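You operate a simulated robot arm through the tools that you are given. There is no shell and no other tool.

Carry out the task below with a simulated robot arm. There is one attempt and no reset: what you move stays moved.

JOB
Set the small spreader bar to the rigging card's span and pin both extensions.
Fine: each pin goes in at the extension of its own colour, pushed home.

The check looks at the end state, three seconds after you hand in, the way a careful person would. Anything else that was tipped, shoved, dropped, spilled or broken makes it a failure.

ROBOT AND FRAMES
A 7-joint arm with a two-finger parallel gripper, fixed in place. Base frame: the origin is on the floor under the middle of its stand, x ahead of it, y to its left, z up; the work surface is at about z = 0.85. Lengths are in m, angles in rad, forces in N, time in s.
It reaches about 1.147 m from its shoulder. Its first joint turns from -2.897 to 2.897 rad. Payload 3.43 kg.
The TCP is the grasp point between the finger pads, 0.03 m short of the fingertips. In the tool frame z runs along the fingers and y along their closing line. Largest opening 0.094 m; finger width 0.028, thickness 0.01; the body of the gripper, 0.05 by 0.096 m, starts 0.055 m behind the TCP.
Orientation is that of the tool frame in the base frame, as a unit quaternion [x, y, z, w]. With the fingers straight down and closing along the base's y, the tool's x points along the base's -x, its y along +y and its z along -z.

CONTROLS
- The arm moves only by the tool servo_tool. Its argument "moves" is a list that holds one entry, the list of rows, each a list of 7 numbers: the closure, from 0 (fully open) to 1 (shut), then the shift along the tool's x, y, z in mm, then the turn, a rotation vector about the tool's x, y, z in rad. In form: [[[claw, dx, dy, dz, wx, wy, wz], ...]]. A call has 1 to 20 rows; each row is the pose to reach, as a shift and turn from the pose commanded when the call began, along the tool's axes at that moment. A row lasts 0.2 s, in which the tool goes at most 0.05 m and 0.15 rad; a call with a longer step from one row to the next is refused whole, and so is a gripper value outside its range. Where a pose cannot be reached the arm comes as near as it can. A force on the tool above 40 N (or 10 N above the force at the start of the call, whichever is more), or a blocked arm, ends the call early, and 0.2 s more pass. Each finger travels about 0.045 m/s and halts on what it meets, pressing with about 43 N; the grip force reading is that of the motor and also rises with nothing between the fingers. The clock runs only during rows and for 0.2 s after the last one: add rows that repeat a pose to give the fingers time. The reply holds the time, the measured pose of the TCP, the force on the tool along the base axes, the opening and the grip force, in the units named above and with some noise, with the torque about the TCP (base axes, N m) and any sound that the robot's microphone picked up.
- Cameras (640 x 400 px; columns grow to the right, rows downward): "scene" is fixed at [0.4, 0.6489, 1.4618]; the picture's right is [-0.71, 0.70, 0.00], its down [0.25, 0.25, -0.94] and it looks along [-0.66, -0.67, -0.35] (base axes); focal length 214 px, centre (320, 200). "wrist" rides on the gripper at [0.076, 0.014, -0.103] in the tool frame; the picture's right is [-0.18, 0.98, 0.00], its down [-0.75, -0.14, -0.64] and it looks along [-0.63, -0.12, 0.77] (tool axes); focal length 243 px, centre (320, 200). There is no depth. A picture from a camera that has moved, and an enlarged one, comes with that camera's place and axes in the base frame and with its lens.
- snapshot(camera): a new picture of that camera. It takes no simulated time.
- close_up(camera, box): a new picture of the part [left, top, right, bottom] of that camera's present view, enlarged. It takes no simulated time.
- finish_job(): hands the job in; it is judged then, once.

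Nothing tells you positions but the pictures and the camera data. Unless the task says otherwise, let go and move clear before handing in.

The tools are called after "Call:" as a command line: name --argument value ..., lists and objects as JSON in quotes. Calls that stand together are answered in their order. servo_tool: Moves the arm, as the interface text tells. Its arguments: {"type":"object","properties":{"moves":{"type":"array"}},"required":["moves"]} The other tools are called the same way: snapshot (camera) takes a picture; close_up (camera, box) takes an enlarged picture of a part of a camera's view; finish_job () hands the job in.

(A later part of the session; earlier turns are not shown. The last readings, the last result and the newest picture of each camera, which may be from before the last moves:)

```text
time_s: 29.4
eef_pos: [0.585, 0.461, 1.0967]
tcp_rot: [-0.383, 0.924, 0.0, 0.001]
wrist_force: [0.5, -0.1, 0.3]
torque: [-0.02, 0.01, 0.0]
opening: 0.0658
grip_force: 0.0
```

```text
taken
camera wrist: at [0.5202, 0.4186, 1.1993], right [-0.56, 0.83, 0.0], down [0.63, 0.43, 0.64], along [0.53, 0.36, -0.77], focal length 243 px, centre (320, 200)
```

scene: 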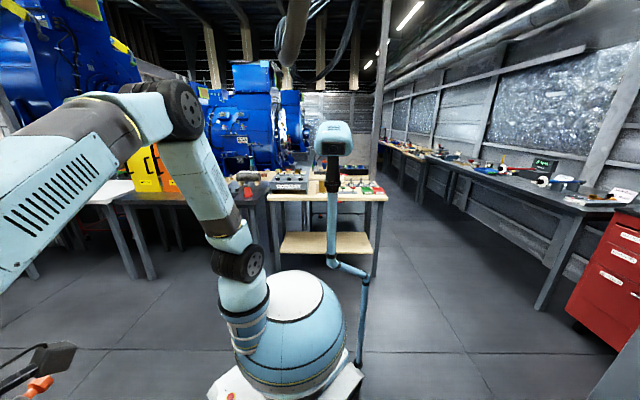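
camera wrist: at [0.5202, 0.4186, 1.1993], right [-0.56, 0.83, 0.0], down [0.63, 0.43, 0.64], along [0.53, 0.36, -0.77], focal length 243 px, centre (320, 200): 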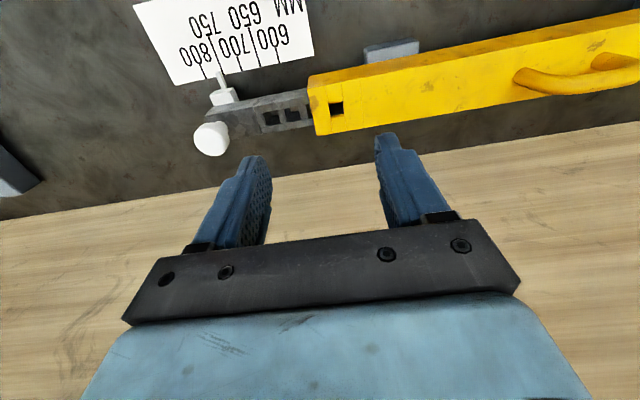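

Call:
close_up --camera "wrist" --box '[312, 92, 360, 124]'

Call:
close_up --camera "wrist" --box '[180, 50, 320, 160]'

```text
12.50 times, centred on (336, 108) of wrist
camera zoom: at [0.5202, 0.4186, 1.1993], right [-0.56, 0.83, 0.0], down [0.63, 0.43, 0.64], along [0.53, 0.36, -0.77], focal length 3033 px, centre (120, 1350)
```

zoom: 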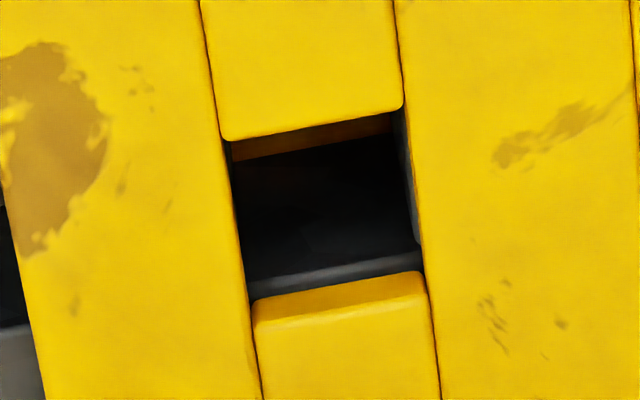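

```text
3.64 times, centred on (250, 105) of wrist
camera zoom: at [0.5202, 0.4186, 1.1993], right [-0.56, 0.83, 0.0], down [0.63, 0.43, 0.64], along [0.53, 0.36, -0.77], focal length 882 px, centre (574, 546)
```

zoom: 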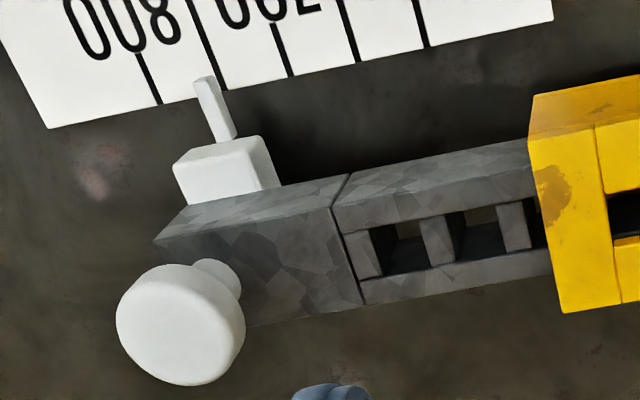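

White extension is set and its hole looks aligned. Now I'll travel along the bar to the red end and view it.

Call:
servo_tool --moves '[[[0.3, 4, 45, 0, 0, 0, 0], [0.3, 8, 90, 0, 0, 0, 0], [0.3, 12, 135, 0, 0, 0, 0], [0.3, 16, 180, 0, 0, 0, 0], [0.3, 20, 225, 0, 0, 0, 0], [0.3, 24, 270, 0, 0, 0, 0], [0.3, 28, 315, 0, 0, 0, 0], [0.3, 32, 360, 0, 0, 0, 0], [0.3, 36, 405, 0, 0, 0, 0], [0.3, 40, 450, 0, 0, 0, 0], [0.3, 40, 490, 0, 0, 0, 0], [0.3, 40, 490, 0, 0, 0, 0]]]'

Call:
snapshot --camera "wrist"

```text
time_s: 32.0
eef_pos: [0.2112, 0.7809, 1.0937]
tcp_rot: [-0.382, 0.924, -0.001, 0.002]
wrist_force: [0.0, -0.4, 0.2]
torque: [0.01, 0.01, -0.01]
opening: 0.0659
grip_force: 0.0
```

```text
taken
camera wrist: at [0.1458, 0.7383, 1.1945], right [-0.56, 0.83, 0.0], down [0.63, 0.43, 0.64], along [0.53, 0.36, -0.77], focal length 243 px, centre (320, 200)
```

wrist: 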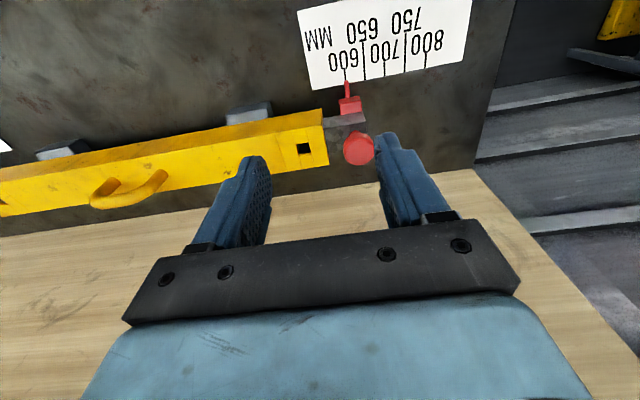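

Call:
close_up --camera "wrist" --box '[280, 20, 440, 170]'

Call:
close_up --camera "wrist" --box '[300, 0, 480, 110]'

```text
2.67 times, centred on (360, 95) of wrist
camera zoom: at [0.1458, 0.7383, 1.1945], right [-0.56, 0.83, 0.0], down [0.63, 0.43, 0.64], along [0.53, 0.36, -0.77], focal length 647 px, centre (213, 480)
```

zoom: 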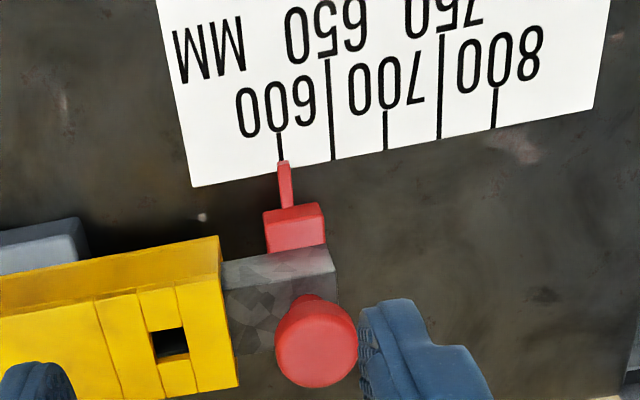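

```text
3.56 times, centred on (390, 55) of wrist
camera zoom: at [0.1458, 0.7383, 1.1945], right [-0.56, 0.83, 0.0], down [0.63, 0.43, 0.64], along [0.53, 0.36, -0.77], focal length 863 px, centre (71, 716)
```

zoom: 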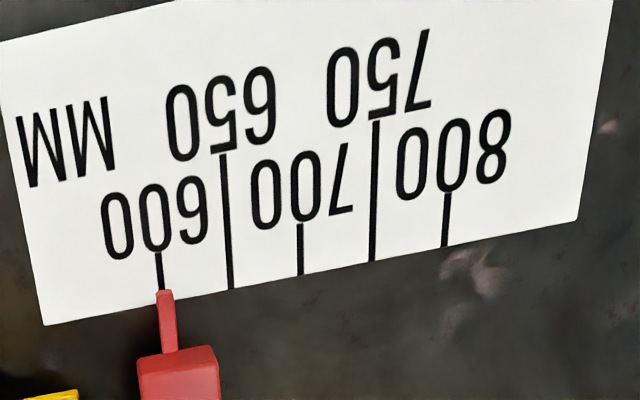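

Red pointer is at 600; the 750 tick is 75 mm further out. I'll position over the red knob.

Call:
servo_tool --moves '[[[0.4, -20, 12, 20, 0, 0, 0], [0.53, -40, 24, 40, 0, 0, 0], [0.53, -58, 34, 60, 0, 0, 0], [0.53, -58, 34, 75, 0, 0, 0], [0.53, -58, 34, 75, 0, 0, 0]]]'

Call:
snapshot --camera "wrist"

```text
time_s: 33.2
eef_pos: [0.2272, 0.845, 1.0185]
tcp_rot: [-0.382, 0.924, 0.0, 0.001]
wrist_force: [-0.2, 0.2, 0.5]
torque: [0.03, 0.0, 0.0]
opening: 0.0441
grip_force: 0.1
```

```text
taken
camera wrist: at [0.1626, 0.803, 1.1211], right [-0.56, 0.83, 0.0], down [0.63, 0.43, 0.64], along [0.53, 0.36, -0.77], focal length 243 px, centre (320, 200)
```

wrist: 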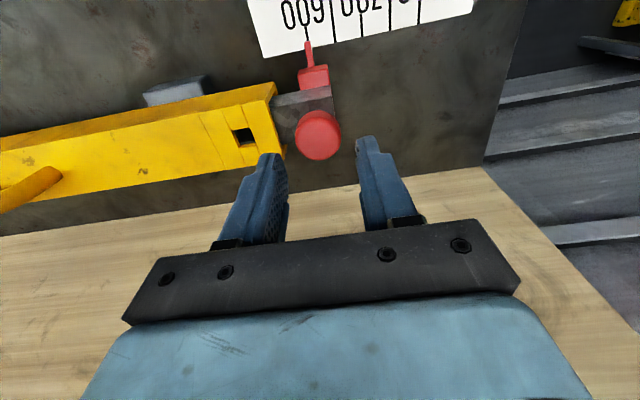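

Aligned over the red knob; descending and gripping.

Call:
servo_tool --moves '[[[0.53, -1, 0, 20, 0, 0, 0], [0.53, -1, 0, 40, 0, 0, 0], [0.53, -1, 0, 53, 0, 0, 0], [0.53, -1, 0, 53, 0, 0, 0], [0.65, -1, 0, 53, 0, 0, 0], [0.75, -1, 0, 53, 0, 0, 0], [0.8, -1, 0, 53, 0, 0, 0], [0.8, -1, 0, 53, 0, 0, 0]]]'

Call:
close_up --camera "wrist" --box '[200, 0, 480, 240]'

Call:
close_up --camera "wrist" --box '[270, 0, 370, 100]'

```text
time_s: 35.0
eef_pos: [0.2278, 0.8441, 0.9667]
tcp_rot: [-0.382, 0.924, 0.0, 0.001]
wrist_force: [1.1, -1.6, -3.0]
torque: [0.11, -0.17, 0.04]
opening: 0.0333
grip_force: 44.9
```

```text
1.67 times, centred on (340, 120) of wrist
camera zoom: at [0.1635, 0.8017, 1.069], right [-0.56, 0.83, 0.0], down [0.63, 0.43, 0.64], along [0.53, 0.36, -0.77], focal length 404 px, centre (287, 333)
```

zoom: 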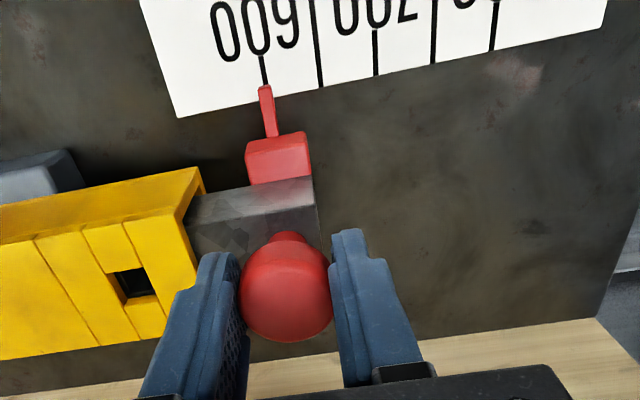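

```text
4.00 times, centred on (320, 50) of wrist
camera zoom: at [0.1635, 0.8017, 1.069], right [-0.56, 0.83, 0.0], down [0.63, 0.43, 0.64], along [0.53, 0.36, -0.77], focal length 970 px, centre (320, 800)
```

zoom: 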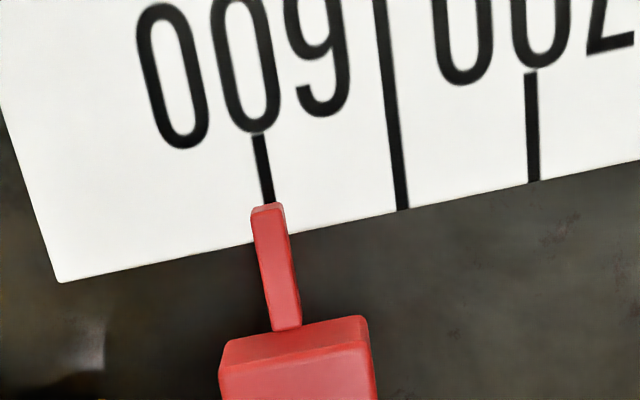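

Gripped the red knob. Pulling outward (tool +y) about 75 mm in small steps.

Call:
servo_tool --moves '[[[0.8, 0, 4, 0, 0, 0, 0], [0.8, 0, 10, 0, 0, 0, 0], [0.8, 0, 17, 0, 0, 0, 0], [0.8, 0, 24, 0, 0, 0, 0], [0.8, 0, 31, 0, 0, 0, 0], [0.8, 0, 38, 0, 0, 0, 0], [0.8, 0, 45, 0, 0, 0, 0], [0.8, 0, 52, 0, 0, 0, 0], [0.8, 0, 59, 0, 0, 0, 0], [0.8, 0, 65, 0, 0, 0, 0], [0.8, 0, 70, 0, 0, 0, 0], [0.8, 0, 74, 0, 0, 0, 0], [0.8, 0, 74, 0, 0, 0, 0], [0.8, 0, 74, 0, 0, 0, 0]]]'

Call:
close_up --camera "wrist" --box '[270, 0, 370, 100]'

Call:
snapshot --camera "wrist"

```text
time_s: 38.0
eef_pos: [0.1755, 0.8969, 0.9677]
tcp_rot: [-0.382, 0.924, -0.001, 0.001]
wrist_force: [-10.0, -9.8, -6.1]
torque: [-0.22, 0.18, 0.05]
opening: 0.0336
grip_force: 44.5
```

```text
4.00 times, centred on (320, 50) of wrist
camera zoom: at [0.1108, 0.8546, 1.0691], right [-0.57, 0.82, 0.0], down [0.63, 0.43, 0.64], along [0.53, 0.36, -0.77], focal length 970 px, centre (320, 800)
```

zoom: 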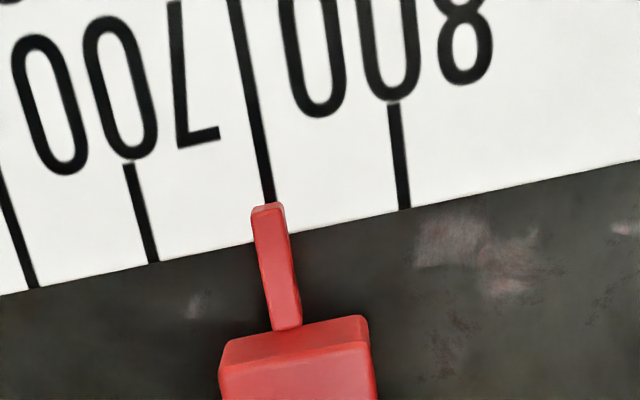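

```text
taken
camera wrist: at [0.1108, 0.8546, 1.0691], right [-0.57, 0.82, 0.0], down [0.63, 0.43, 0.64], along [0.53, 0.36, -0.77], focal length 243 px, centre (320, 200)
```

wrist: 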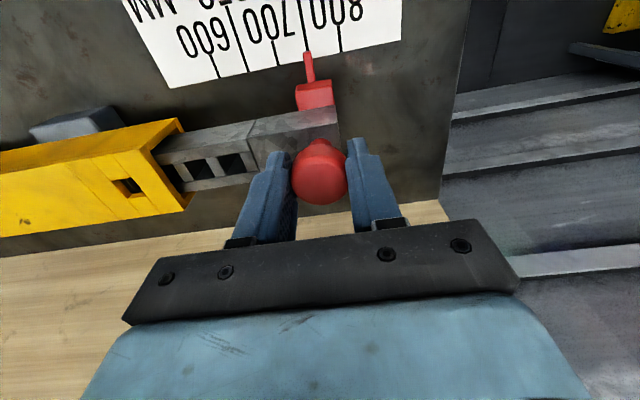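

The red pointer is about 1 mm past the 750 tick by parallax-corrected measure; nudging back slightly.

Call:
servo_tool --moves '[[[0.8, 0, -1.5, 0, 0, 0, 0], [0.8, 0, -1.5, 0, 0, 0, 0]]]'

Call:
close_up --camera "wrist" --box '[270, 0, 370, 100]'

```text
time_s: 38.6
eef_pos: [0.176, 0.8973, 0.967]
tcp_rot: [-0.383, 0.924, 0.0, 0.001]
wrist_force: [-13.8, -1.2, -6.7]
torque: [-0.1, 0.65, -0.02]
opening: 0.0331
grip_force: 44.9
```

```text
4.00 times, centred on (320, 50) of wrist
camera zoom: at [0.1114, 0.8539, 1.0691], right [-0.57, 0.82, 0.0], down [0.63, 0.43, 0.64], along [0.53, 0.36, -0.77], focal length 970 px, centre (320, 800)
```

zoom: 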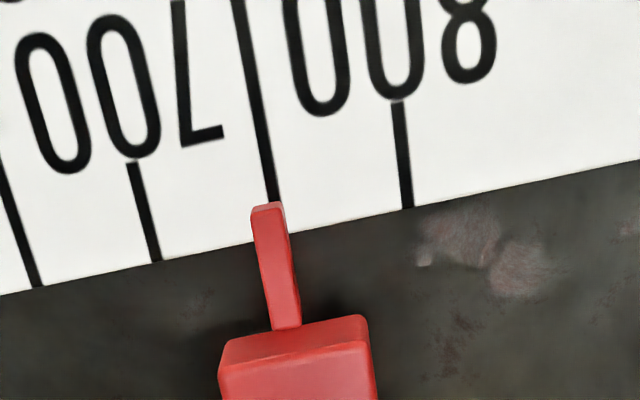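

Aligned now. Release, lift straight up, and inspect the red side's hole.

Call:
servo_tool --moves '[[[0.7, 0, 0, 0, 0, 0, 0], [0.6, 0, 0, 0, 0, 0, 0], [0.5, 0, 0, 0, 0, 0, 0], [0.5, 0, 0, -10, 0, 0, 0], [0.5, 0, 0, -30, 0, 0, 0], [0.3, 0, 0, -60, 0, 0, 0], [0.3, 5, -30, -90, 0, 0, 0], [0.3, 10, -70, -115, 0, 0, 0], [0.3, 20, -110, -130, 0, 0, 0], [0.3, 20, -150, -130, 0, 0, 0], [0.3, 20, -150, -130, 0, 0, 0]]]'

Call:
snapshot --camera "wrist"

```text
time_s: 41.0
eef_pos: [0.2671, 0.7734, 1.098]
tcp_rot: [-0.383, 0.924, 0.0, 0.001]
wrist_force: [0.4, -0.3, -0.1]
torque: [0.0, 0.01, 0.0]
opening: 0.0657
grip_force: 0.1
```

```text
taken
camera wrist: at [0.2027, 0.7311, 1.1997], right [-0.56, 0.83, 0.0], down [0.63, 0.43, 0.64], along [0.53, 0.36, -0.77], focal length 243 px, centre (320, 200)
```

wrist: 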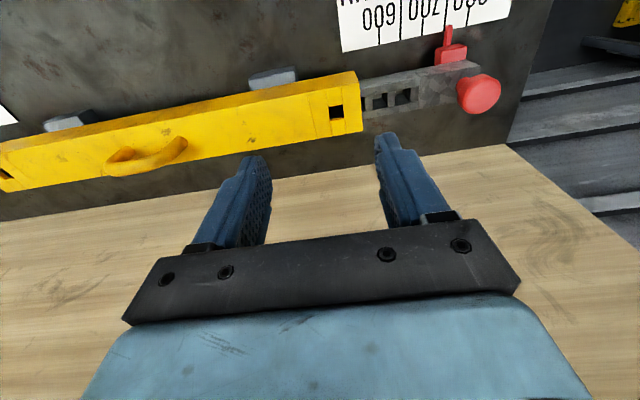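

Call:
close_up --camera "wrist" --box '[312, 96, 360, 128]'

Call:
close_up --camera "wrist" --box '[340, 0, 520, 120]'

```text
12.50 times, centred on (336, 112) of wrist
camera zoom: at [0.2027, 0.7311, 1.1997], right [-0.56, 0.83, 0.0], down [0.63, 0.43, 0.64], along [0.53, 0.36, -0.77], focal length 3033 px, centre (120, 1300)
```

zoom: 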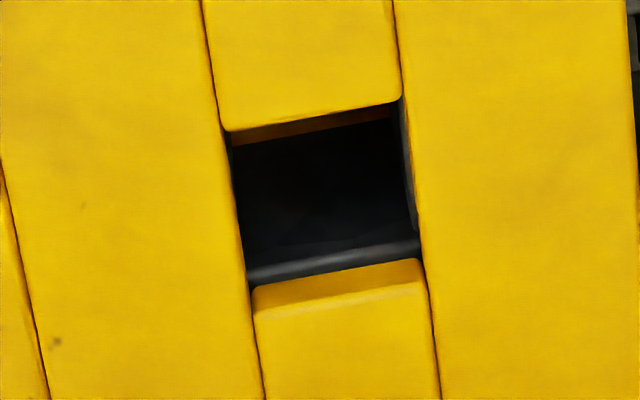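

```text
3.33 times, centred on (430, 60) of wrist
camera zoom: at [0.2027, 0.7311, 1.1997], right [-0.56, 0.83, 0.0], down [0.63, 0.43, 0.64], along [0.53, 0.36, -0.77], focal length 809 px, centre (-47, 667)
```

zoom: 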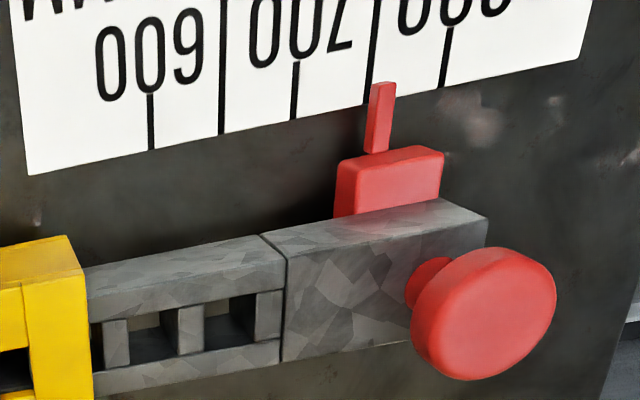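

Both extensions are at 750 with holes aligned. Now I'll move over the pin rack to view the red and white pins.

Call:
servo_tool --moves '[[[0.1, 34, -21, 0, 0, 0, 0], [0, 68, -43, 0, 0, 0, 0], [0, 102, -64, 0, 0, 0, 0], [0, 136, -86, 0, 0, 0, 0], [0, 170, -107, 0, 0, 0, 0], [0, 204, -129, 0, 0, 0, 0], [0, 236, -150, 0, 0, 0, 0], [0, 236, -150, 0, 0, 0, 0]]]'

Call:
snapshot --camera "wrist"

```text
time_s: 42.8
eef_pos: [0.2075, 0.502, 1.0946]
tcp_rot: [-0.382, 0.924, -0.002, 0.002]
wrist_force: [0.7, -0.6, -0.2]
torque: [-0.04, 0.05, 0.02]
opening: 0.0941
grip_force: 0.1
```

```text
taken
camera wrist: at [0.1436, 0.459, 1.1963], right [-0.56, 0.83, 0.0], down [0.63, 0.43, 0.64], along [0.53, 0.36, -0.77], focal length 243 px, centre (320, 200)
```

wrist: 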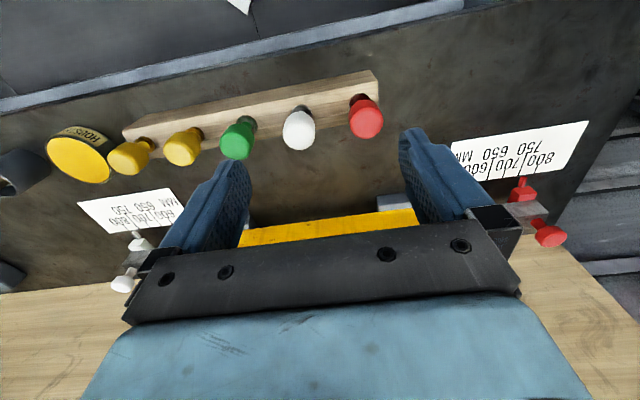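

Call:
close_up --camera "wrist" --box '[270, 60, 400, 160]'

Call:
close_up --camera "wrist" --box '[100, 70, 280, 180]'

```text
4.00 times, centred on (335, 110) of wrist
camera zoom: at [0.1436, 0.459, 1.1963], right [-0.56, 0.83, 0.0], down [0.63, 0.43, 0.64], along [0.53, 0.36, -0.77], focal length 970 px, centre (260, 560)
```

zoom: 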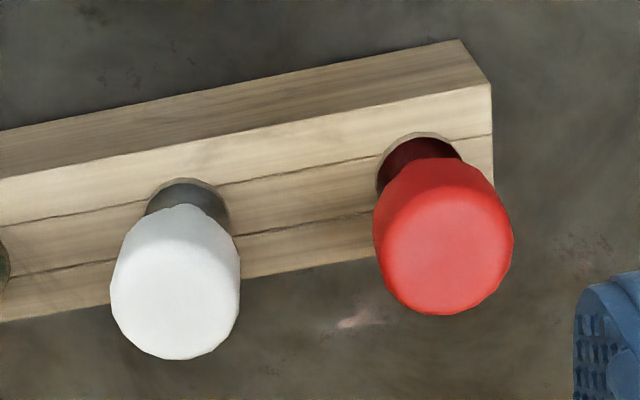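

```text
3.56 times, centred on (190, 125) of wrist
camera zoom: at [0.1436, 0.459, 1.1963], right [-0.56, 0.83, 0.0], down [0.63, 0.43, 0.64], along [0.53, 0.36, -0.77], focal length 863 px, centre (782, 467)
```

zoom: 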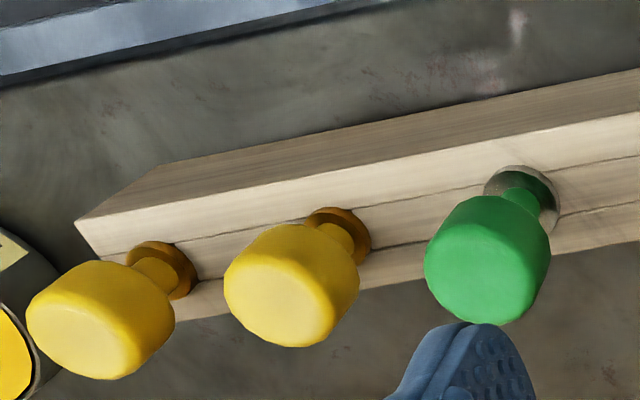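

The rack pins have heads ~35 mm wide with tops near z≈0.947; red is at about s=0.253 and white s=0.179 along the bench. I'll move above the red pin and check alignment.

Call:
servo_tool --moves '[[[0.2, -12, 15, 22, 0, 0, 0], [0.4, -24, 30, 44, 0, 0, 0], [0.4, -33, 44, 65, 0, 0, 0], [0.4, -33, 44, 65, 0, 0, 0]]]'

Call:
snapshot --camera "wrist"

Call:
close_up --camera "wrist" --box '[260, 60, 380, 180]'

```text
time_s: 43.8
eef_pos: [0.1985, 0.559, 1.0306]
tcp_rot: [-0.383, 0.924, -0.001, 0.001]
wrist_force: [0.4, 0.4, 1.2]
torque: [0.01, -0.01, -0.01]
opening: 0.0563
grip_force: 0.0
```

```text
taken
camera wrist: at [0.1345, 0.5157, 1.1325], right [-0.56, 0.83, 0.0], down [0.63, 0.43, 0.64], along [0.53, 0.36, -0.77], focal length 243 px, centre (320, 200)
```

wrist: 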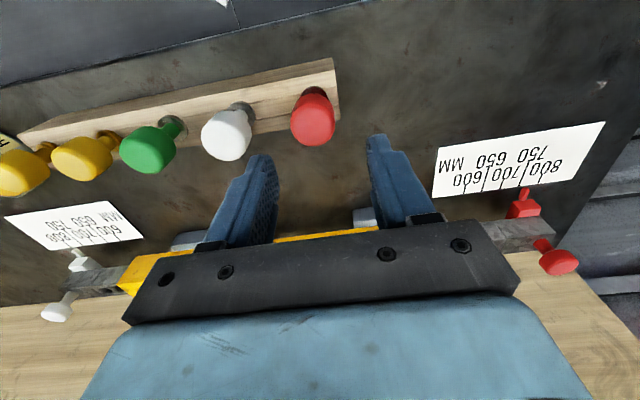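

```text
3.33 times, centred on (320, 120) of wrist
camera zoom: at [0.1345, 0.5157, 1.1325], right [-0.56, 0.83, 0.0], down [0.63, 0.43, 0.64], along [0.53, 0.36, -0.77], focal length 809 px, centre (320, 467)
```

zoom: 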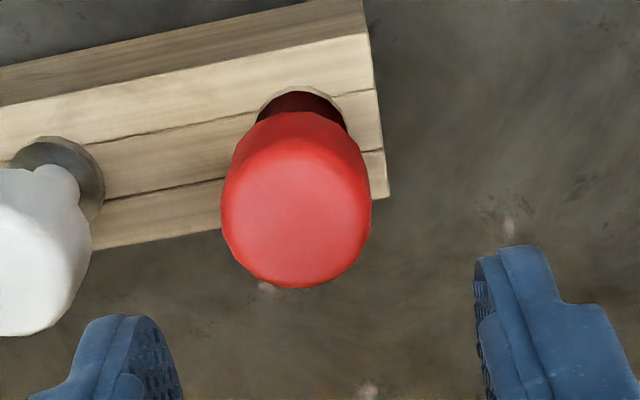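

Red pin is centred near s=0.251, n=0.531 with head top ~0.96. Descending around its head.

Call:
servo_tool --moves '[[[0.4, 4.6, -4, 0, 0, 0, 0], [0.4, 4.6, -4, 25, 0, 0, 0], [0.4, 4.6, -4, 50, 0, 0, 0], [0.4, 4.6, -4, 50, 0, 0, 0]]]'

Call:
snapshot --camera "wrist"

```text
time_s: 44.8
eef_pos: [0.2006, 0.5521, 0.9822]
tcp_rot: [-0.382, 0.924, -0.001, 0.001]
wrist_force: [0.1, -0.3, 1.2]
torque: [0.02, 0.02, 0.02]
opening: 0.0565
grip_force: 0.0
```

```text
taken
camera wrist: at [0.136, 0.5095, 1.084], right [-0.56, 0.83, 0.0], down [0.63, 0.43, 0.64], along [0.53, 0.36, -0.77], focal length 243 px, centre (320, 200)
```

wrist: 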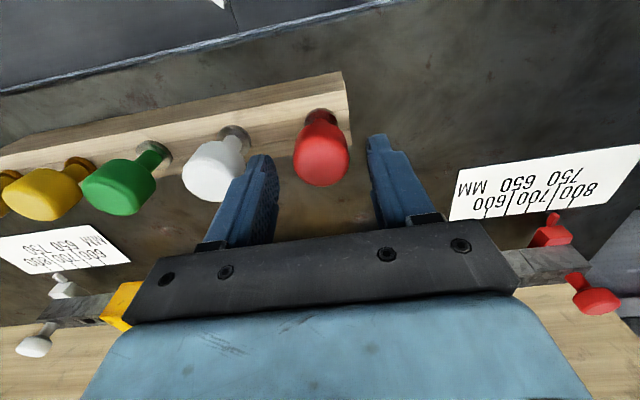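

Call:
servo_tool --moves '[[[0.4, 2.5, 2, 0, 0, 0, 0], [0.4, 2.5, 2, 18, 0, 0, 0], [0.4, 2.5, 2, 36, 0, 0, 0], [0.4, 2.5, 2, 36, 0, 0, 0]]]'

Call:
snapshot --camera "wrist"

```text
time_s: 45.8
eef_pos: [0.1966, 0.5518, 0.9456]
tcp_rot: [-0.383, 0.924, -0.001, 0.001]
wrist_force: [-0.2, 0.0, 1.2]
torque: [-0.01, -0.01, 0.01]
opening: 0.0565
grip_force: 0.0
```

```text
taken
camera wrist: at [0.1323, 0.5083, 1.0471], right [-0.56, 0.83, 0.0], down [0.63, 0.43, 0.64], along [0.53, 0.36, -0.77], focal length 243 px, centre (320, 200)
```

wrist: 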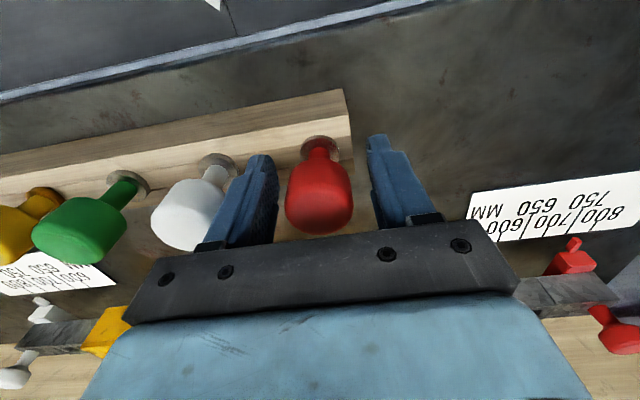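

The red head is centred between the fingers. Closing the gripper.

Call:
servo_tool --moves '[[[0.5, 0, 0, 0, 0, 0, 0], [0.6, 0, 0, 0, 0, 0, 0], [0.7, 0, 0, 0, 0, 0, 0], [0.8, 0, 0, 0, 0, 0, 0], [0.85, 0, 0, 0, 0, 0, 0], [0.85, 0, 0, 0, 0, 0, 0]]]'

Call:
close_up --camera "wrist" --box '[220, 80, 420, 240]'

```text
time_s: 47.2
eef_pos: [0.1967, 0.5503, 0.9447]
tcp_rot: [-0.383, 0.924, 0.0, 0.002]
wrist_force: [0.8, -0.5, 0.3]
torque: [-0.01, -0.01, 0.01]
opening: 0.0329
grip_force: 43.0
```

```text
2.50 times, centred on (320, 160) of wrist
camera zoom: at [0.1322, 0.5083, 1.0473], right [-0.56, 0.83, 0.0], down [0.63, 0.43, 0.64], along [0.53, 0.36, -0.77], focal length 606 px, centre (320, 300)
```

zoom: 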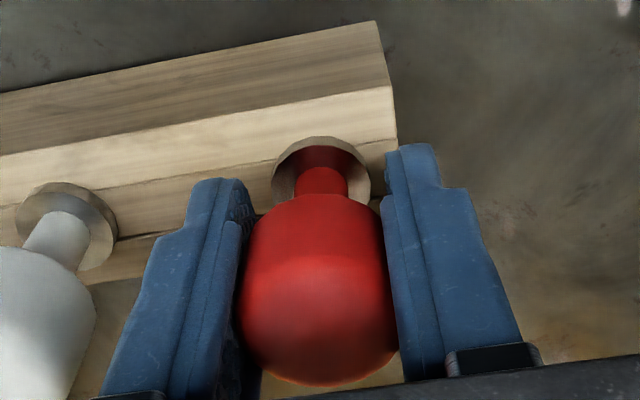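

The pin is a plain shaft (~14 mm) with a bottle-shaped head standing in a bored rack hole. Gripped at 33 mm; lifting it straight up.

Call:
servo_tool --moves '[[[0.85, 0, 0, -8, 0, 0, 0], [0.85, 0, 0, -20, 0, 0, 0], [0.85, 0, 0, -35, 0, 0, 0], [0.85, 0, 0, -50, 0, 0, 0], [0.85, 0, 0, -65, 0, 0, 0], [0.85, 0, 0, -80, 0, 0, 0], [0.85, 0, 0, -100, 0, 0, 0], [0.85, 0, 0, -120, 0, 0, 0], [0.85, 0, 0, -140, 0, 0, 0], [0.85, 0, 0, -140, 0, 0, 0]]]'

Call:
snapshot --camera "wrist"

Call:
close_up --camera "wrist" --box '[220, 80, 420, 240]'

```text
time_s: 49.4
eef_pos: [0.1968, 0.5502, 1.0868]
tcp_rot: [-0.383, 0.924, 0.0, 0.001]
wrist_force: [0.0, 0.1, -0.9]
torque: [0.02, 0.0, 0.01]
opening: 0.0326
grip_force: 42.9
```

```text
taken
camera wrist: at [0.1324, 0.5077, 1.1886], right [-0.56, 0.83, 0.0], down [0.63, 0.43, 0.64], along [0.53, 0.36, -0.77], focal length 243 px, centre (320, 200)
```

wrist: 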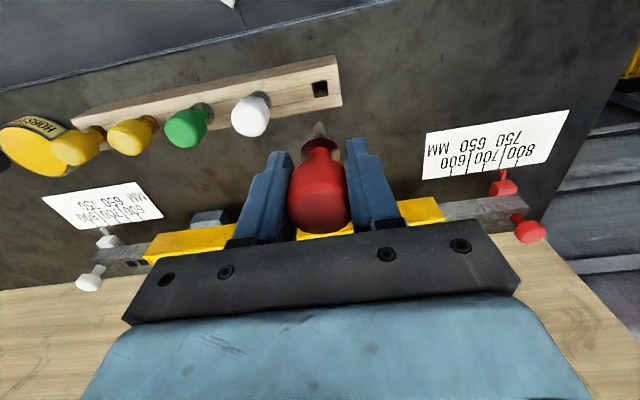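

```text
2.50 times, centred on (320, 160) of wrist
camera zoom: at [0.1324, 0.5077, 1.1886], right [-0.56, 0.83, 0.0], down [0.63, 0.43, 0.64], along [0.53, 0.36, -0.77], focal length 606 px, centre (320, 300)
```

zoom: 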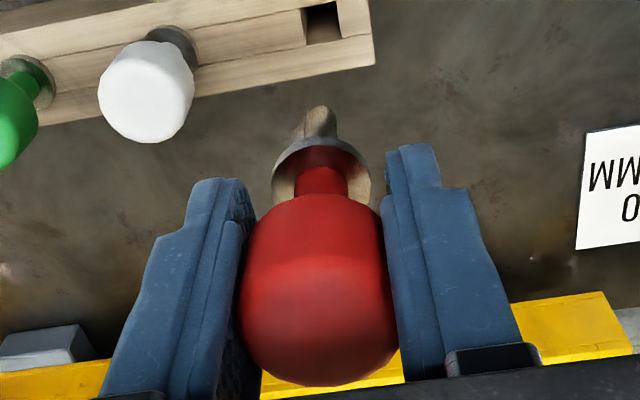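

Now I see the pin has a metal collar with a metal shaft and tapered tip beneath it. Let me zoom to measure it.

Call:
close_up --camera "wrist" --box '[285, 110, 355, 165]'

Call:
close_up --camera "wrist" --box '[260, 60, 360, 140]'

```text
7.27 times, centred on (320, 138) of wrist
camera zoom: at [0.1324, 0.5077, 1.1886], right [-0.56, 0.83, 0.0], down [0.63, 0.43, 0.64], along [0.53, 0.36, -0.77], focal length 1764 px, centre (320, 654)
```

zoom: 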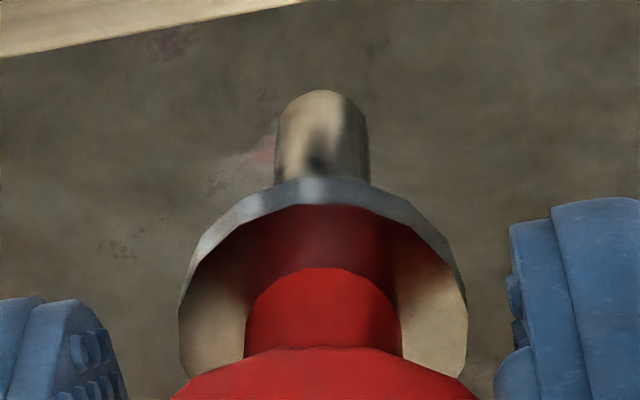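

```text
5.00 times, centred on (310, 100) of wrist
camera zoom: at [0.1324, 0.5077, 1.1886], right [-0.56, 0.83, 0.0], down [0.63, 0.43, 0.64], along [0.53, 0.36, -0.77], focal length 1213 px, centre (370, 700)
```

zoom: 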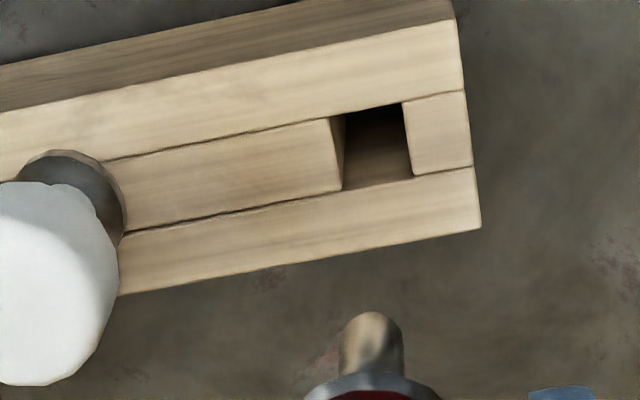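

The red pin's shaft is ~10 mm with a 27 mm collar; the hole is ~16 mm square, so there's some clearance. I'll carry it above the red end's hole, staying well above everything.

Call:
servo_tool --moves '[[[0.85, -30, 16, 0, 0, 0, 0], [0.85, -65, 35, 0, 0, 0, 0], [0.85, -100, 54, 0, 0, 0, 0], [0.85, -135, 72, 0, 0, 0, 0], [0.85, -170, 91, 0, 0, 0, 0], [0.85, -200, 107, 0, 0, 0, 0], [0.85, -220, 118, 0, 0, 0, 0], [0.85, -228, 122, 0, 0, 0, 0], [0.85, -228, 122, 30, 0, 0, 0], [0.85, -228, 122, 50, 0, 0, 0], [0.85, -228, 122, 50, 0, 0, 0]]]'

Call:
snapshot --camera "wrist"

Call:
close_up --camera "wrist" --box '[270, 90, 370, 170]'

```text
time_s: 51.8
eef_pos: [0.2699, 0.7971, 1.0356]
tcp_rot: [-0.382, 0.924, 0.0, 0.001]
wrist_force: [-0.5, 0.3, -0.1]
torque: [0.02, -0.01, 0.0]
opening: 0.033
grip_force: 43.2
```

```text
taken
camera wrist: at [0.2056, 0.7556, 1.1382], right [-0.56, 0.83, 0.0], down [0.63, 0.43, 0.64], along [0.53, 0.36, -0.77], focal length 243 px, centre (320, 200)
```

wrist: 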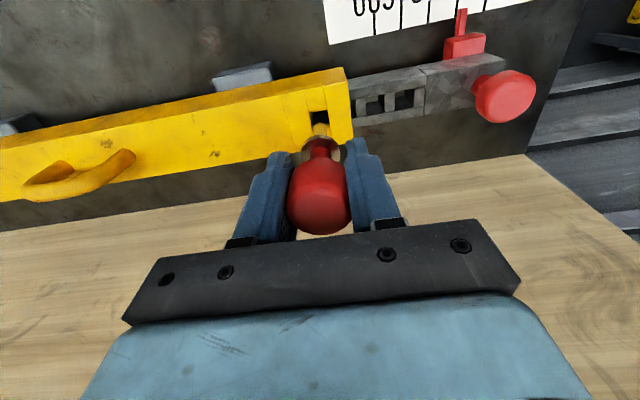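

```text
5.00 times, centred on (320, 130) of wrist
camera zoom: at [0.2056, 0.7556, 1.1382], right [-0.56, 0.83, 0.0], down [0.63, 0.43, 0.64], along [0.53, 0.36, -0.77], focal length 1213 px, centre (320, 550)
```

zoom: 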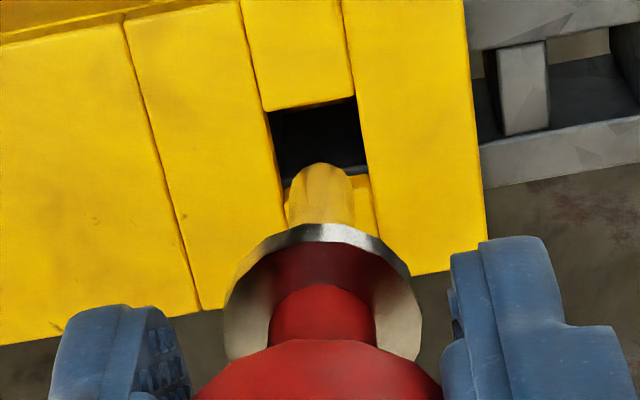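

Pin tip and hole coincide within about 1 mm. Lowering slowly into the hole.

Call:
servo_tool --moves '[[[0.85, 0, 0, 6, 0, 0, 0], [0.85, 0, 0, 12, 0, 0, 0], [0.85, 0, 0, 18, 0, 0, 0], [0.85, 0, 0, 24, 0, 0, 0], [0.85, 0, 0, 28, 0, 0, 0], [0.85, 0, 0, 28, 0, 0, 0]]]'

Call:
close_up --camera "wrist" --box '[250, 70, 390, 180]'

```text
time_s: 53.2
eef_pos: [0.271, 0.7997, 1.0079]
tcp_rot: [-0.383, 0.924, 0.0, 0.002]
wrist_force: [-0.3, 1.2, -0.4]
torque: [0.0, 0.02, 0.01]
opening: 0.0329
grip_force: 42.8
```

```text
3.64 times, centred on (320, 125) of wrist
camera zoom: at [0.2071, 0.7563, 1.1099], right [-0.56, 0.83, 0.0], down [0.63, 0.43, 0.64], along [0.53, 0.36, -0.77], focal length 882 px, centre (320, 473)
```

zoom: 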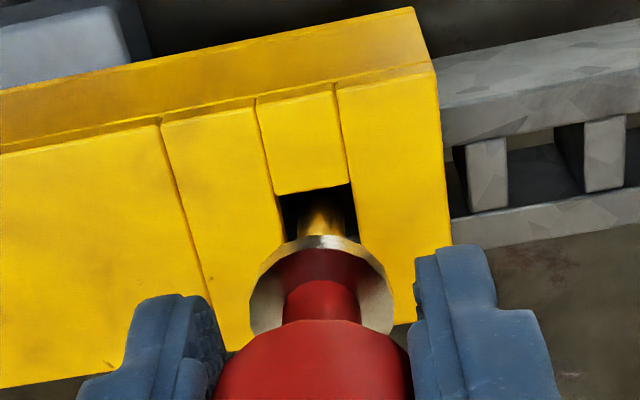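

No contact force; the tip is in the hole. Continuing down toward seating.

Call:
servo_tool --moves '[[[0.85, 0, 0, 4, 0, 0, 0], [0.85, 0, 0, 8, 0, 0, 0], [0.85, 0, 0, 12, 0, 0, 0], [0.85, 0, 0, 16, 0, 0, 0], [0.85, 0, 0, 20, 0, 0, 0], [0.85, 0, 0, 24, 0, 0, 0], [0.85, 0, 0, 24, 0, 0, 0]]]'

Call:
close_up --camera "wrist" --box '[250, 70, 390, 180]'

```text
time_s: 54.8
eef_pos: [0.2715, 0.7985, 0.9843]
tcp_rot: [-0.382, 0.924, 0.0, 0.001]
wrist_force: [0.0, 0.0, -0.4]
torque: [0.0, -0.01, -0.01]
opening: 0.0328
grip_force: 42.6
```

```text
3.64 times, centred on (320, 125) of wrist
camera zoom: at [0.2072, 0.7557, 1.086], right [-0.56, 0.83, 0.0], down [0.63, 0.43, 0.64], along [0.53, 0.36, -0.77], focal length 882 px, centre (320, 473)
```

zoom: 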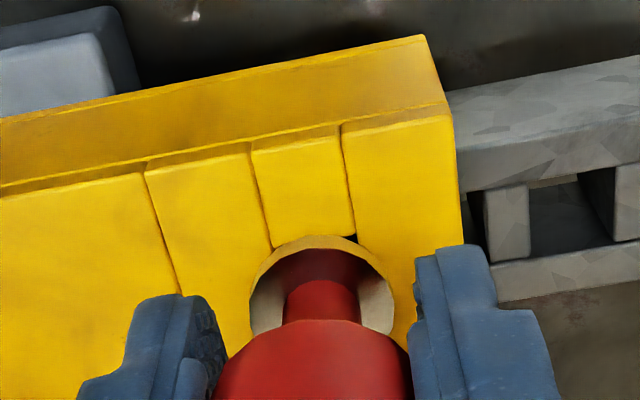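

Still free-moving, the collar is nearly at the body. Lowering the last millimetres until contact.

Call:
servo_tool --moves '[[[0.85, 0, 0, 2, 0, 0, 0], [0.85, 0, 0, 4, 0, 0, 0], [0.85, 0, 0, 6, 0, 0, 0], [0.85, 0, 0, 7, 0, 0, 0], [0.85, 0, 0, 8, 0, 0, 0], [0.85, 0, 0, 9, 0, 0, 0]]]'

Call:
close_up --camera "wrist" --box '[250, 70, 390, 180]'

```text
time_s: 56.2
eef_pos: [0.2717, 0.7985, 0.9744]
tcp_rot: [-0.382, 0.924, 0.0, 0.001]
wrist_force: [-0.1, 0.6, -1.0]
torque: [-0.02, 0.03, 0.01]
opening: 0.0326
grip_force: 42.6
```

```text
3.64 times, centred on (320, 125) of wrist
camera zoom: at [0.2067, 0.7558, 1.0771], right [-0.56, 0.83, 0.0], down [0.63, 0.43, 0.64], along [0.53, 0.36, -0.77], focal length 882 px, centre (320, 473)
```

zoom: 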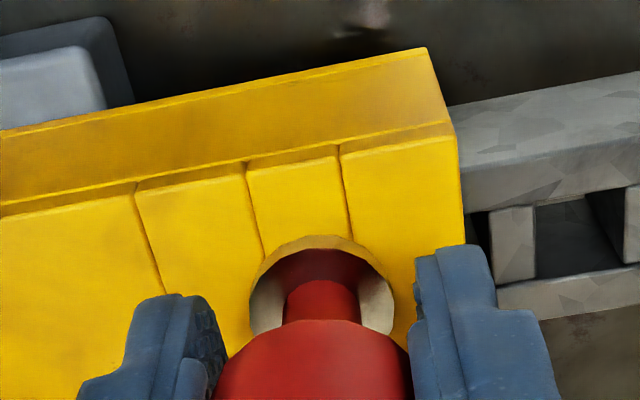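

Call:
servo_tool --moves '[[[0.85, 0, 0, 1, 0, 0, 0], [0.85, 0, 0, 2, 0, 0, 0], [0.85, 0, 0, 3, 0, 0, 0], [0.85, 0, 0, 4, 0, 0, 0]]]'

Call:
close_up --camera "wrist" --box '[280, 110, 370, 180]'

```text
time_s: 57.2
eef_pos: [0.2715, 0.7985, 0.9735]
tcp_rot: [-0.383, 0.924, 0.001, 0.002]
wrist_force: [0.6, -4.2, 15.1]
torque: [-0.15, 0.16, 0.03]
opening: 0.0327
grip_force: 43.1
```

```text
5.71 times, centred on (325, 145) of wrist
camera zoom: at [0.2068, 0.7556, 1.0749], right [-0.56, 0.83, 0.0], down [0.63, 0.43, 0.64], along [0.53, 0.36, -0.76], focal length 1386 px, centre (291, 514)
```

zoom: 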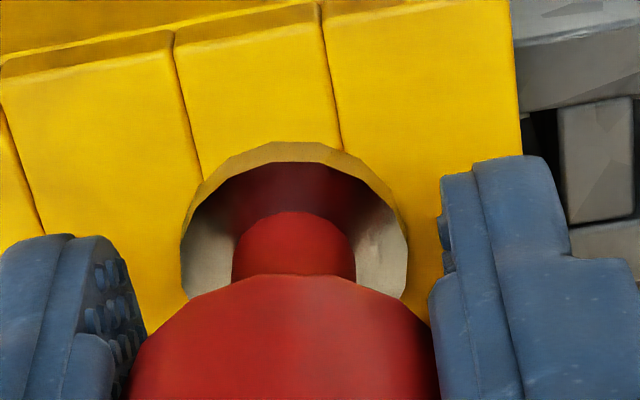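

Contact at ~15 N: the collar is seated on the body. I'll release and back straight up, then verify.

Call:
servo_tool --moves '[[[0.75, 0, 0, -2, 0, 0, 0], [0.6, 0, 0, -2, 0, 0, 0], [0.5, 0, 0, -2, 0, 0, 0], [0.4, 0, 0, -2, 0, 0, 0], [0.4, 0, 0, -2, 0, 0, 0], [0.4, 0, 0, -15, 0, 0, 0], [0.4, 0, 0, -40, 0, 0, 0], [0.4, 0, 0, -70, 0, 0, 0], [0.4, 20, 0, -110, 0, 0, 0], [0.4, 40, 0, -140, 0, 0, 0], [0.4, 40, 0, -140, 0, 0, 0]]]'

Call:
snapshot --camera "wrist"

Call:
close_up --camera "wrist" --box '[270, 60, 430, 180]'

```text
time_s: 59.6
eef_pos: [0.2429, 0.7696, 1.1113]
tcp_rot: [-0.382, 0.924, 0.0, 0.0]
wrist_force: [-0.1, -0.5, 0.0]
torque: [0.0, 0.02, -0.01]
opening: 0.0564
grip_force: 0.1
```

```text
taken
camera wrist: at [0.1786, 0.7277, 1.2132], right [-0.57, 0.82, 0.0], down [0.63, 0.43, 0.64], along [0.53, 0.36, -0.77], focal length 243 px, centre (320, 200)
```

wrist: 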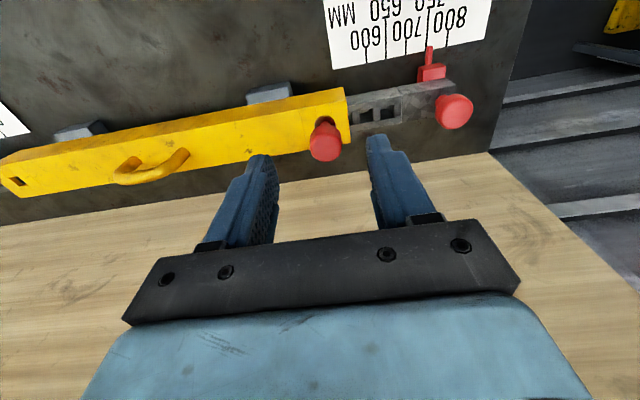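

```text
3.33 times, centred on (350, 120) of wrist
camera zoom: at [0.1786, 0.7277, 1.2132], right [-0.57, 0.82, 0.0], down [0.63, 0.43, 0.64], along [0.53, 0.36, -0.77], focal length 809 px, centre (220, 467)
```

zoom: 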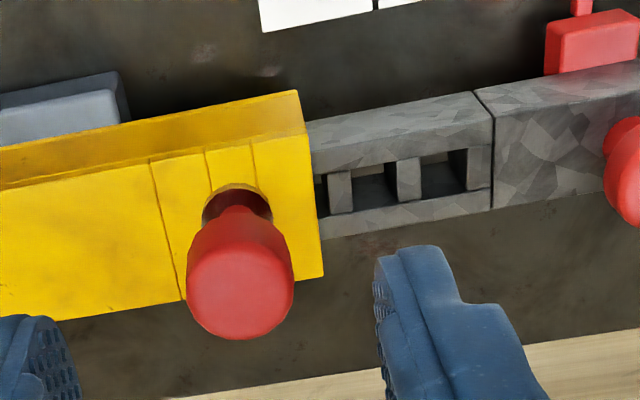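

Red pin is in. Now moving back to the rack for the white pin.

Call:
servo_tool --moves '[[[0.4, 30, -31, 0, 0, 0, 0], [0.4, 62, -63, 0, 0, 0, 0], [0.4, 93, -95, 0, 0, 0, 0], [0.4, 124, -127, 0, 0, 0, 0], [0.4, 155, -159, 0, 0, 0, 0], [0.4, 185, -190, 0, 0, 0, 0], [0.4, 185, -190, 40, 0, 0, 0], [0.4, 185, -190, 80, 0, 0, 0], [0.4, 185, -190, 80, 0, 0, 0]]]'

Call:
snapshot --camera "wrist"

Call:
close_up --camera "wrist" --box '[260, 60, 380, 180]'

```text
time_s: 61.6
eef_pos: [0.2455, 0.5053, 1.0315]
tcp_rot: [-0.383, 0.924, -0.001, 0.001]
wrist_force: [-0.2, -0.1, 0.1]
torque: [-0.02, -0.01, 0.01]
opening: 0.0565
grip_force: 0.0
```

```text
taken
camera wrist: at [0.1812, 0.4624, 1.1335], right [-0.57, 0.82, 0.0], down [0.63, 0.43, 0.64], along [0.53, 0.36, -0.77], focal length 243 px, centre (320, 200)
```

wrist: 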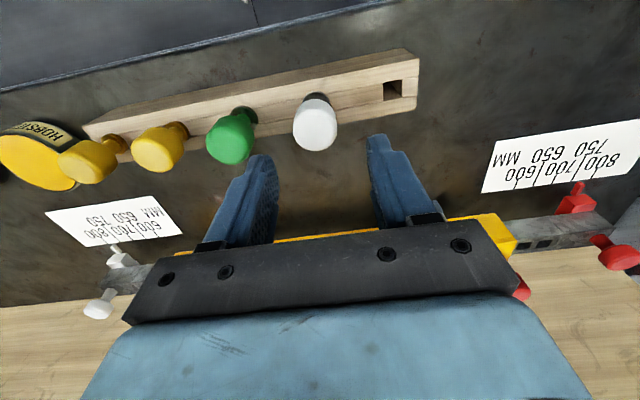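

```text
3.33 times, centred on (320, 120) of wrist
camera zoom: at [0.1812, 0.4624, 1.1335], right [-0.57, 0.82, 0.0], down [0.63, 0.43, 0.64], along [0.53, 0.36, -0.77], focal length 809 px, centre (320, 467)
```

zoom: 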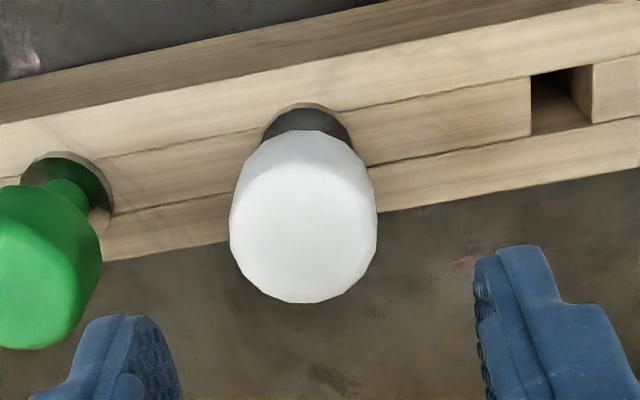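

Call:
servo_tool --moves '[[[0.4, -1, -3, 0, 0, 0, 0], [0.4, -1, -3, 25, 0, 0, 0], [0.4, -1, -3, 50, 0, 0, 0], [0.4, -1, -3, 50, 0, 0, 0]]]'

Call:
snapshot --camera "wrist"

```text
time_s: 62.6
eef_pos: [0.2499, 0.504, 0.9815]
tcp_rot: [-0.383, 0.924, -0.001, 0.001]
wrist_force: [-0.2, 0.2, 0.4]
torque: [-0.04, 0.0, 0.0]
opening: 0.0564
grip_force: 0.0
```

```text
taken
camera wrist: at [0.1851, 0.4612, 1.0831], right [-0.56, 0.83, 0.0], down [0.63, 0.43, 0.64], along [0.53, 0.36, -0.77], focal length 243 px, centre (320, 200)
```

wrist: 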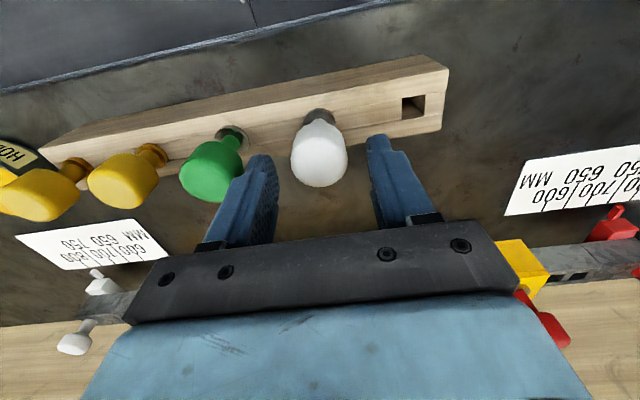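

Call:
servo_tool --moves '[[[0.4, 1, 0, 18, 0, 0, 0], [0.4, 1, 0, 36, 0, 0, 0], [0.4, 1, 0, 36, 0, 0, 0], [0.5, 1, 0, 36, 0, 0, 0], [0.6, 1, 0, 36, 0, 0, 0], [0.7, 1, 0, 36, 0, 0, 0], [0.8, 1, 0, 36, 0, 0, 0], [0.85, 1, 0, 36, 0, 0, 0], [0.85, 1, 0, 36, 0, 0, 0]]]'

Call:
close_up --camera "wrist" --box '[220, 80, 420, 240]'

```text
time_s: 64.6
eef_pos: [0.2484, 0.5038, 0.9463]
tcp_rot: [-0.383, 0.924, 0.0, 0.002]
wrist_force: [-0.3, 0.4, -0.2]
torque: [0.02, -0.02, 0.0]
opening: 0.0329
grip_force: 43.0
```

```text
2.50 times, centred on (320, 160) of wrist
camera zoom: at [0.1841, 0.4615, 1.0474], right [-0.56, 0.83, 0.0], down [0.63, 0.43, 0.64], along [0.53, 0.36, -0.77], focal length 606 px, centre (320, 300)
```

zoom: 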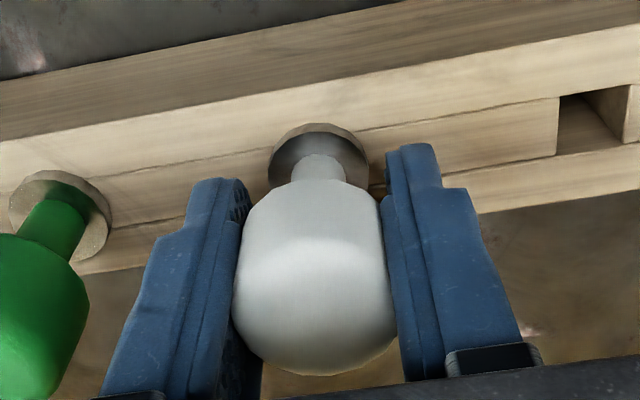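

White pin gripped. Lifting straight up.

Call:
servo_tool --moves '[[[0.85, 0, 0, -8, 0, 0, 0], [0.85, 0, 0, -20, 0, 0, 0], [0.85, 0, 0, -35, 0, 0, 0], [0.85, 0, 0, -50, 0, 0, 0], [0.85, 0, 0, -65, 0, 0, 0], [0.85, 0, 0, -80, 0, 0, 0], [0.85, 0, 0, -100, 0, 0, 0], [0.85, 0, 0, -120, 0, 0, 0], [0.85, 0, 0, -140, 0, 0, 0], [0.85, 0, 0, -140, 0, 0, 0]]]'

Call:
snapshot --camera "wrist"

Call:
close_up --camera "wrist" --box '[285, 110, 355, 165]'

```text
time_s: 66.8
eef_pos: [0.2484, 0.5033, 1.0869]
tcp_rot: [-0.382, 0.924, -0.001, 0.0]
wrist_force: [0.4, 0.6, -0.8]
torque: [0.01, 0.0, -0.03]
opening: 0.0327
grip_force: 42.8
```

```text
taken
camera wrist: at [0.184, 0.4601, 1.1879], right [-0.56, 0.83, 0.0], down [0.63, 0.43, 0.64], along [0.53, 0.36, -0.77], focal length 243 px, centre (320, 200)
```

wrist: 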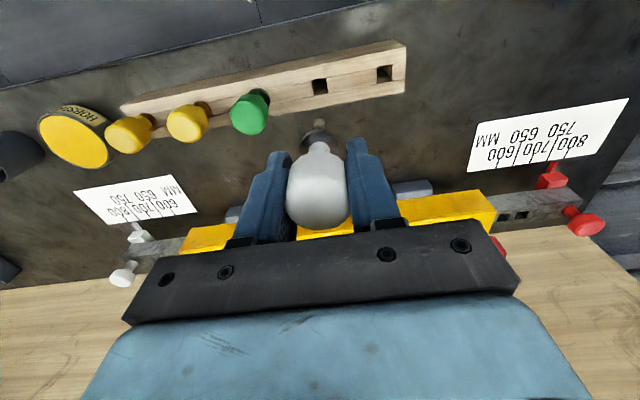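

```text
7.27 times, centred on (320, 138) of wrist
camera zoom: at [0.184, 0.4601, 1.1879], right [-0.56, 0.83, 0.0], down [0.63, 0.43, 0.64], along [0.53, 0.36, -0.77], focal length 1764 px, centre (320, 654)
```

zoom: 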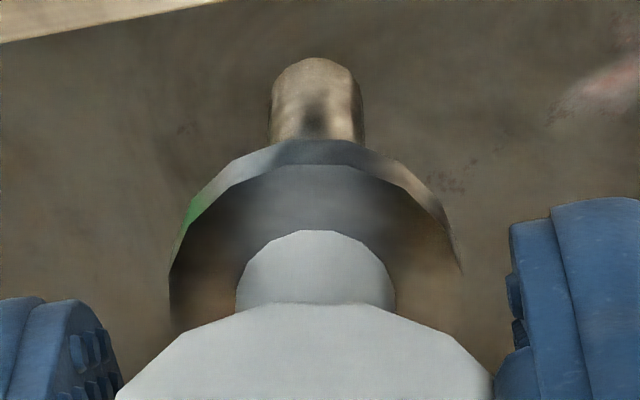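

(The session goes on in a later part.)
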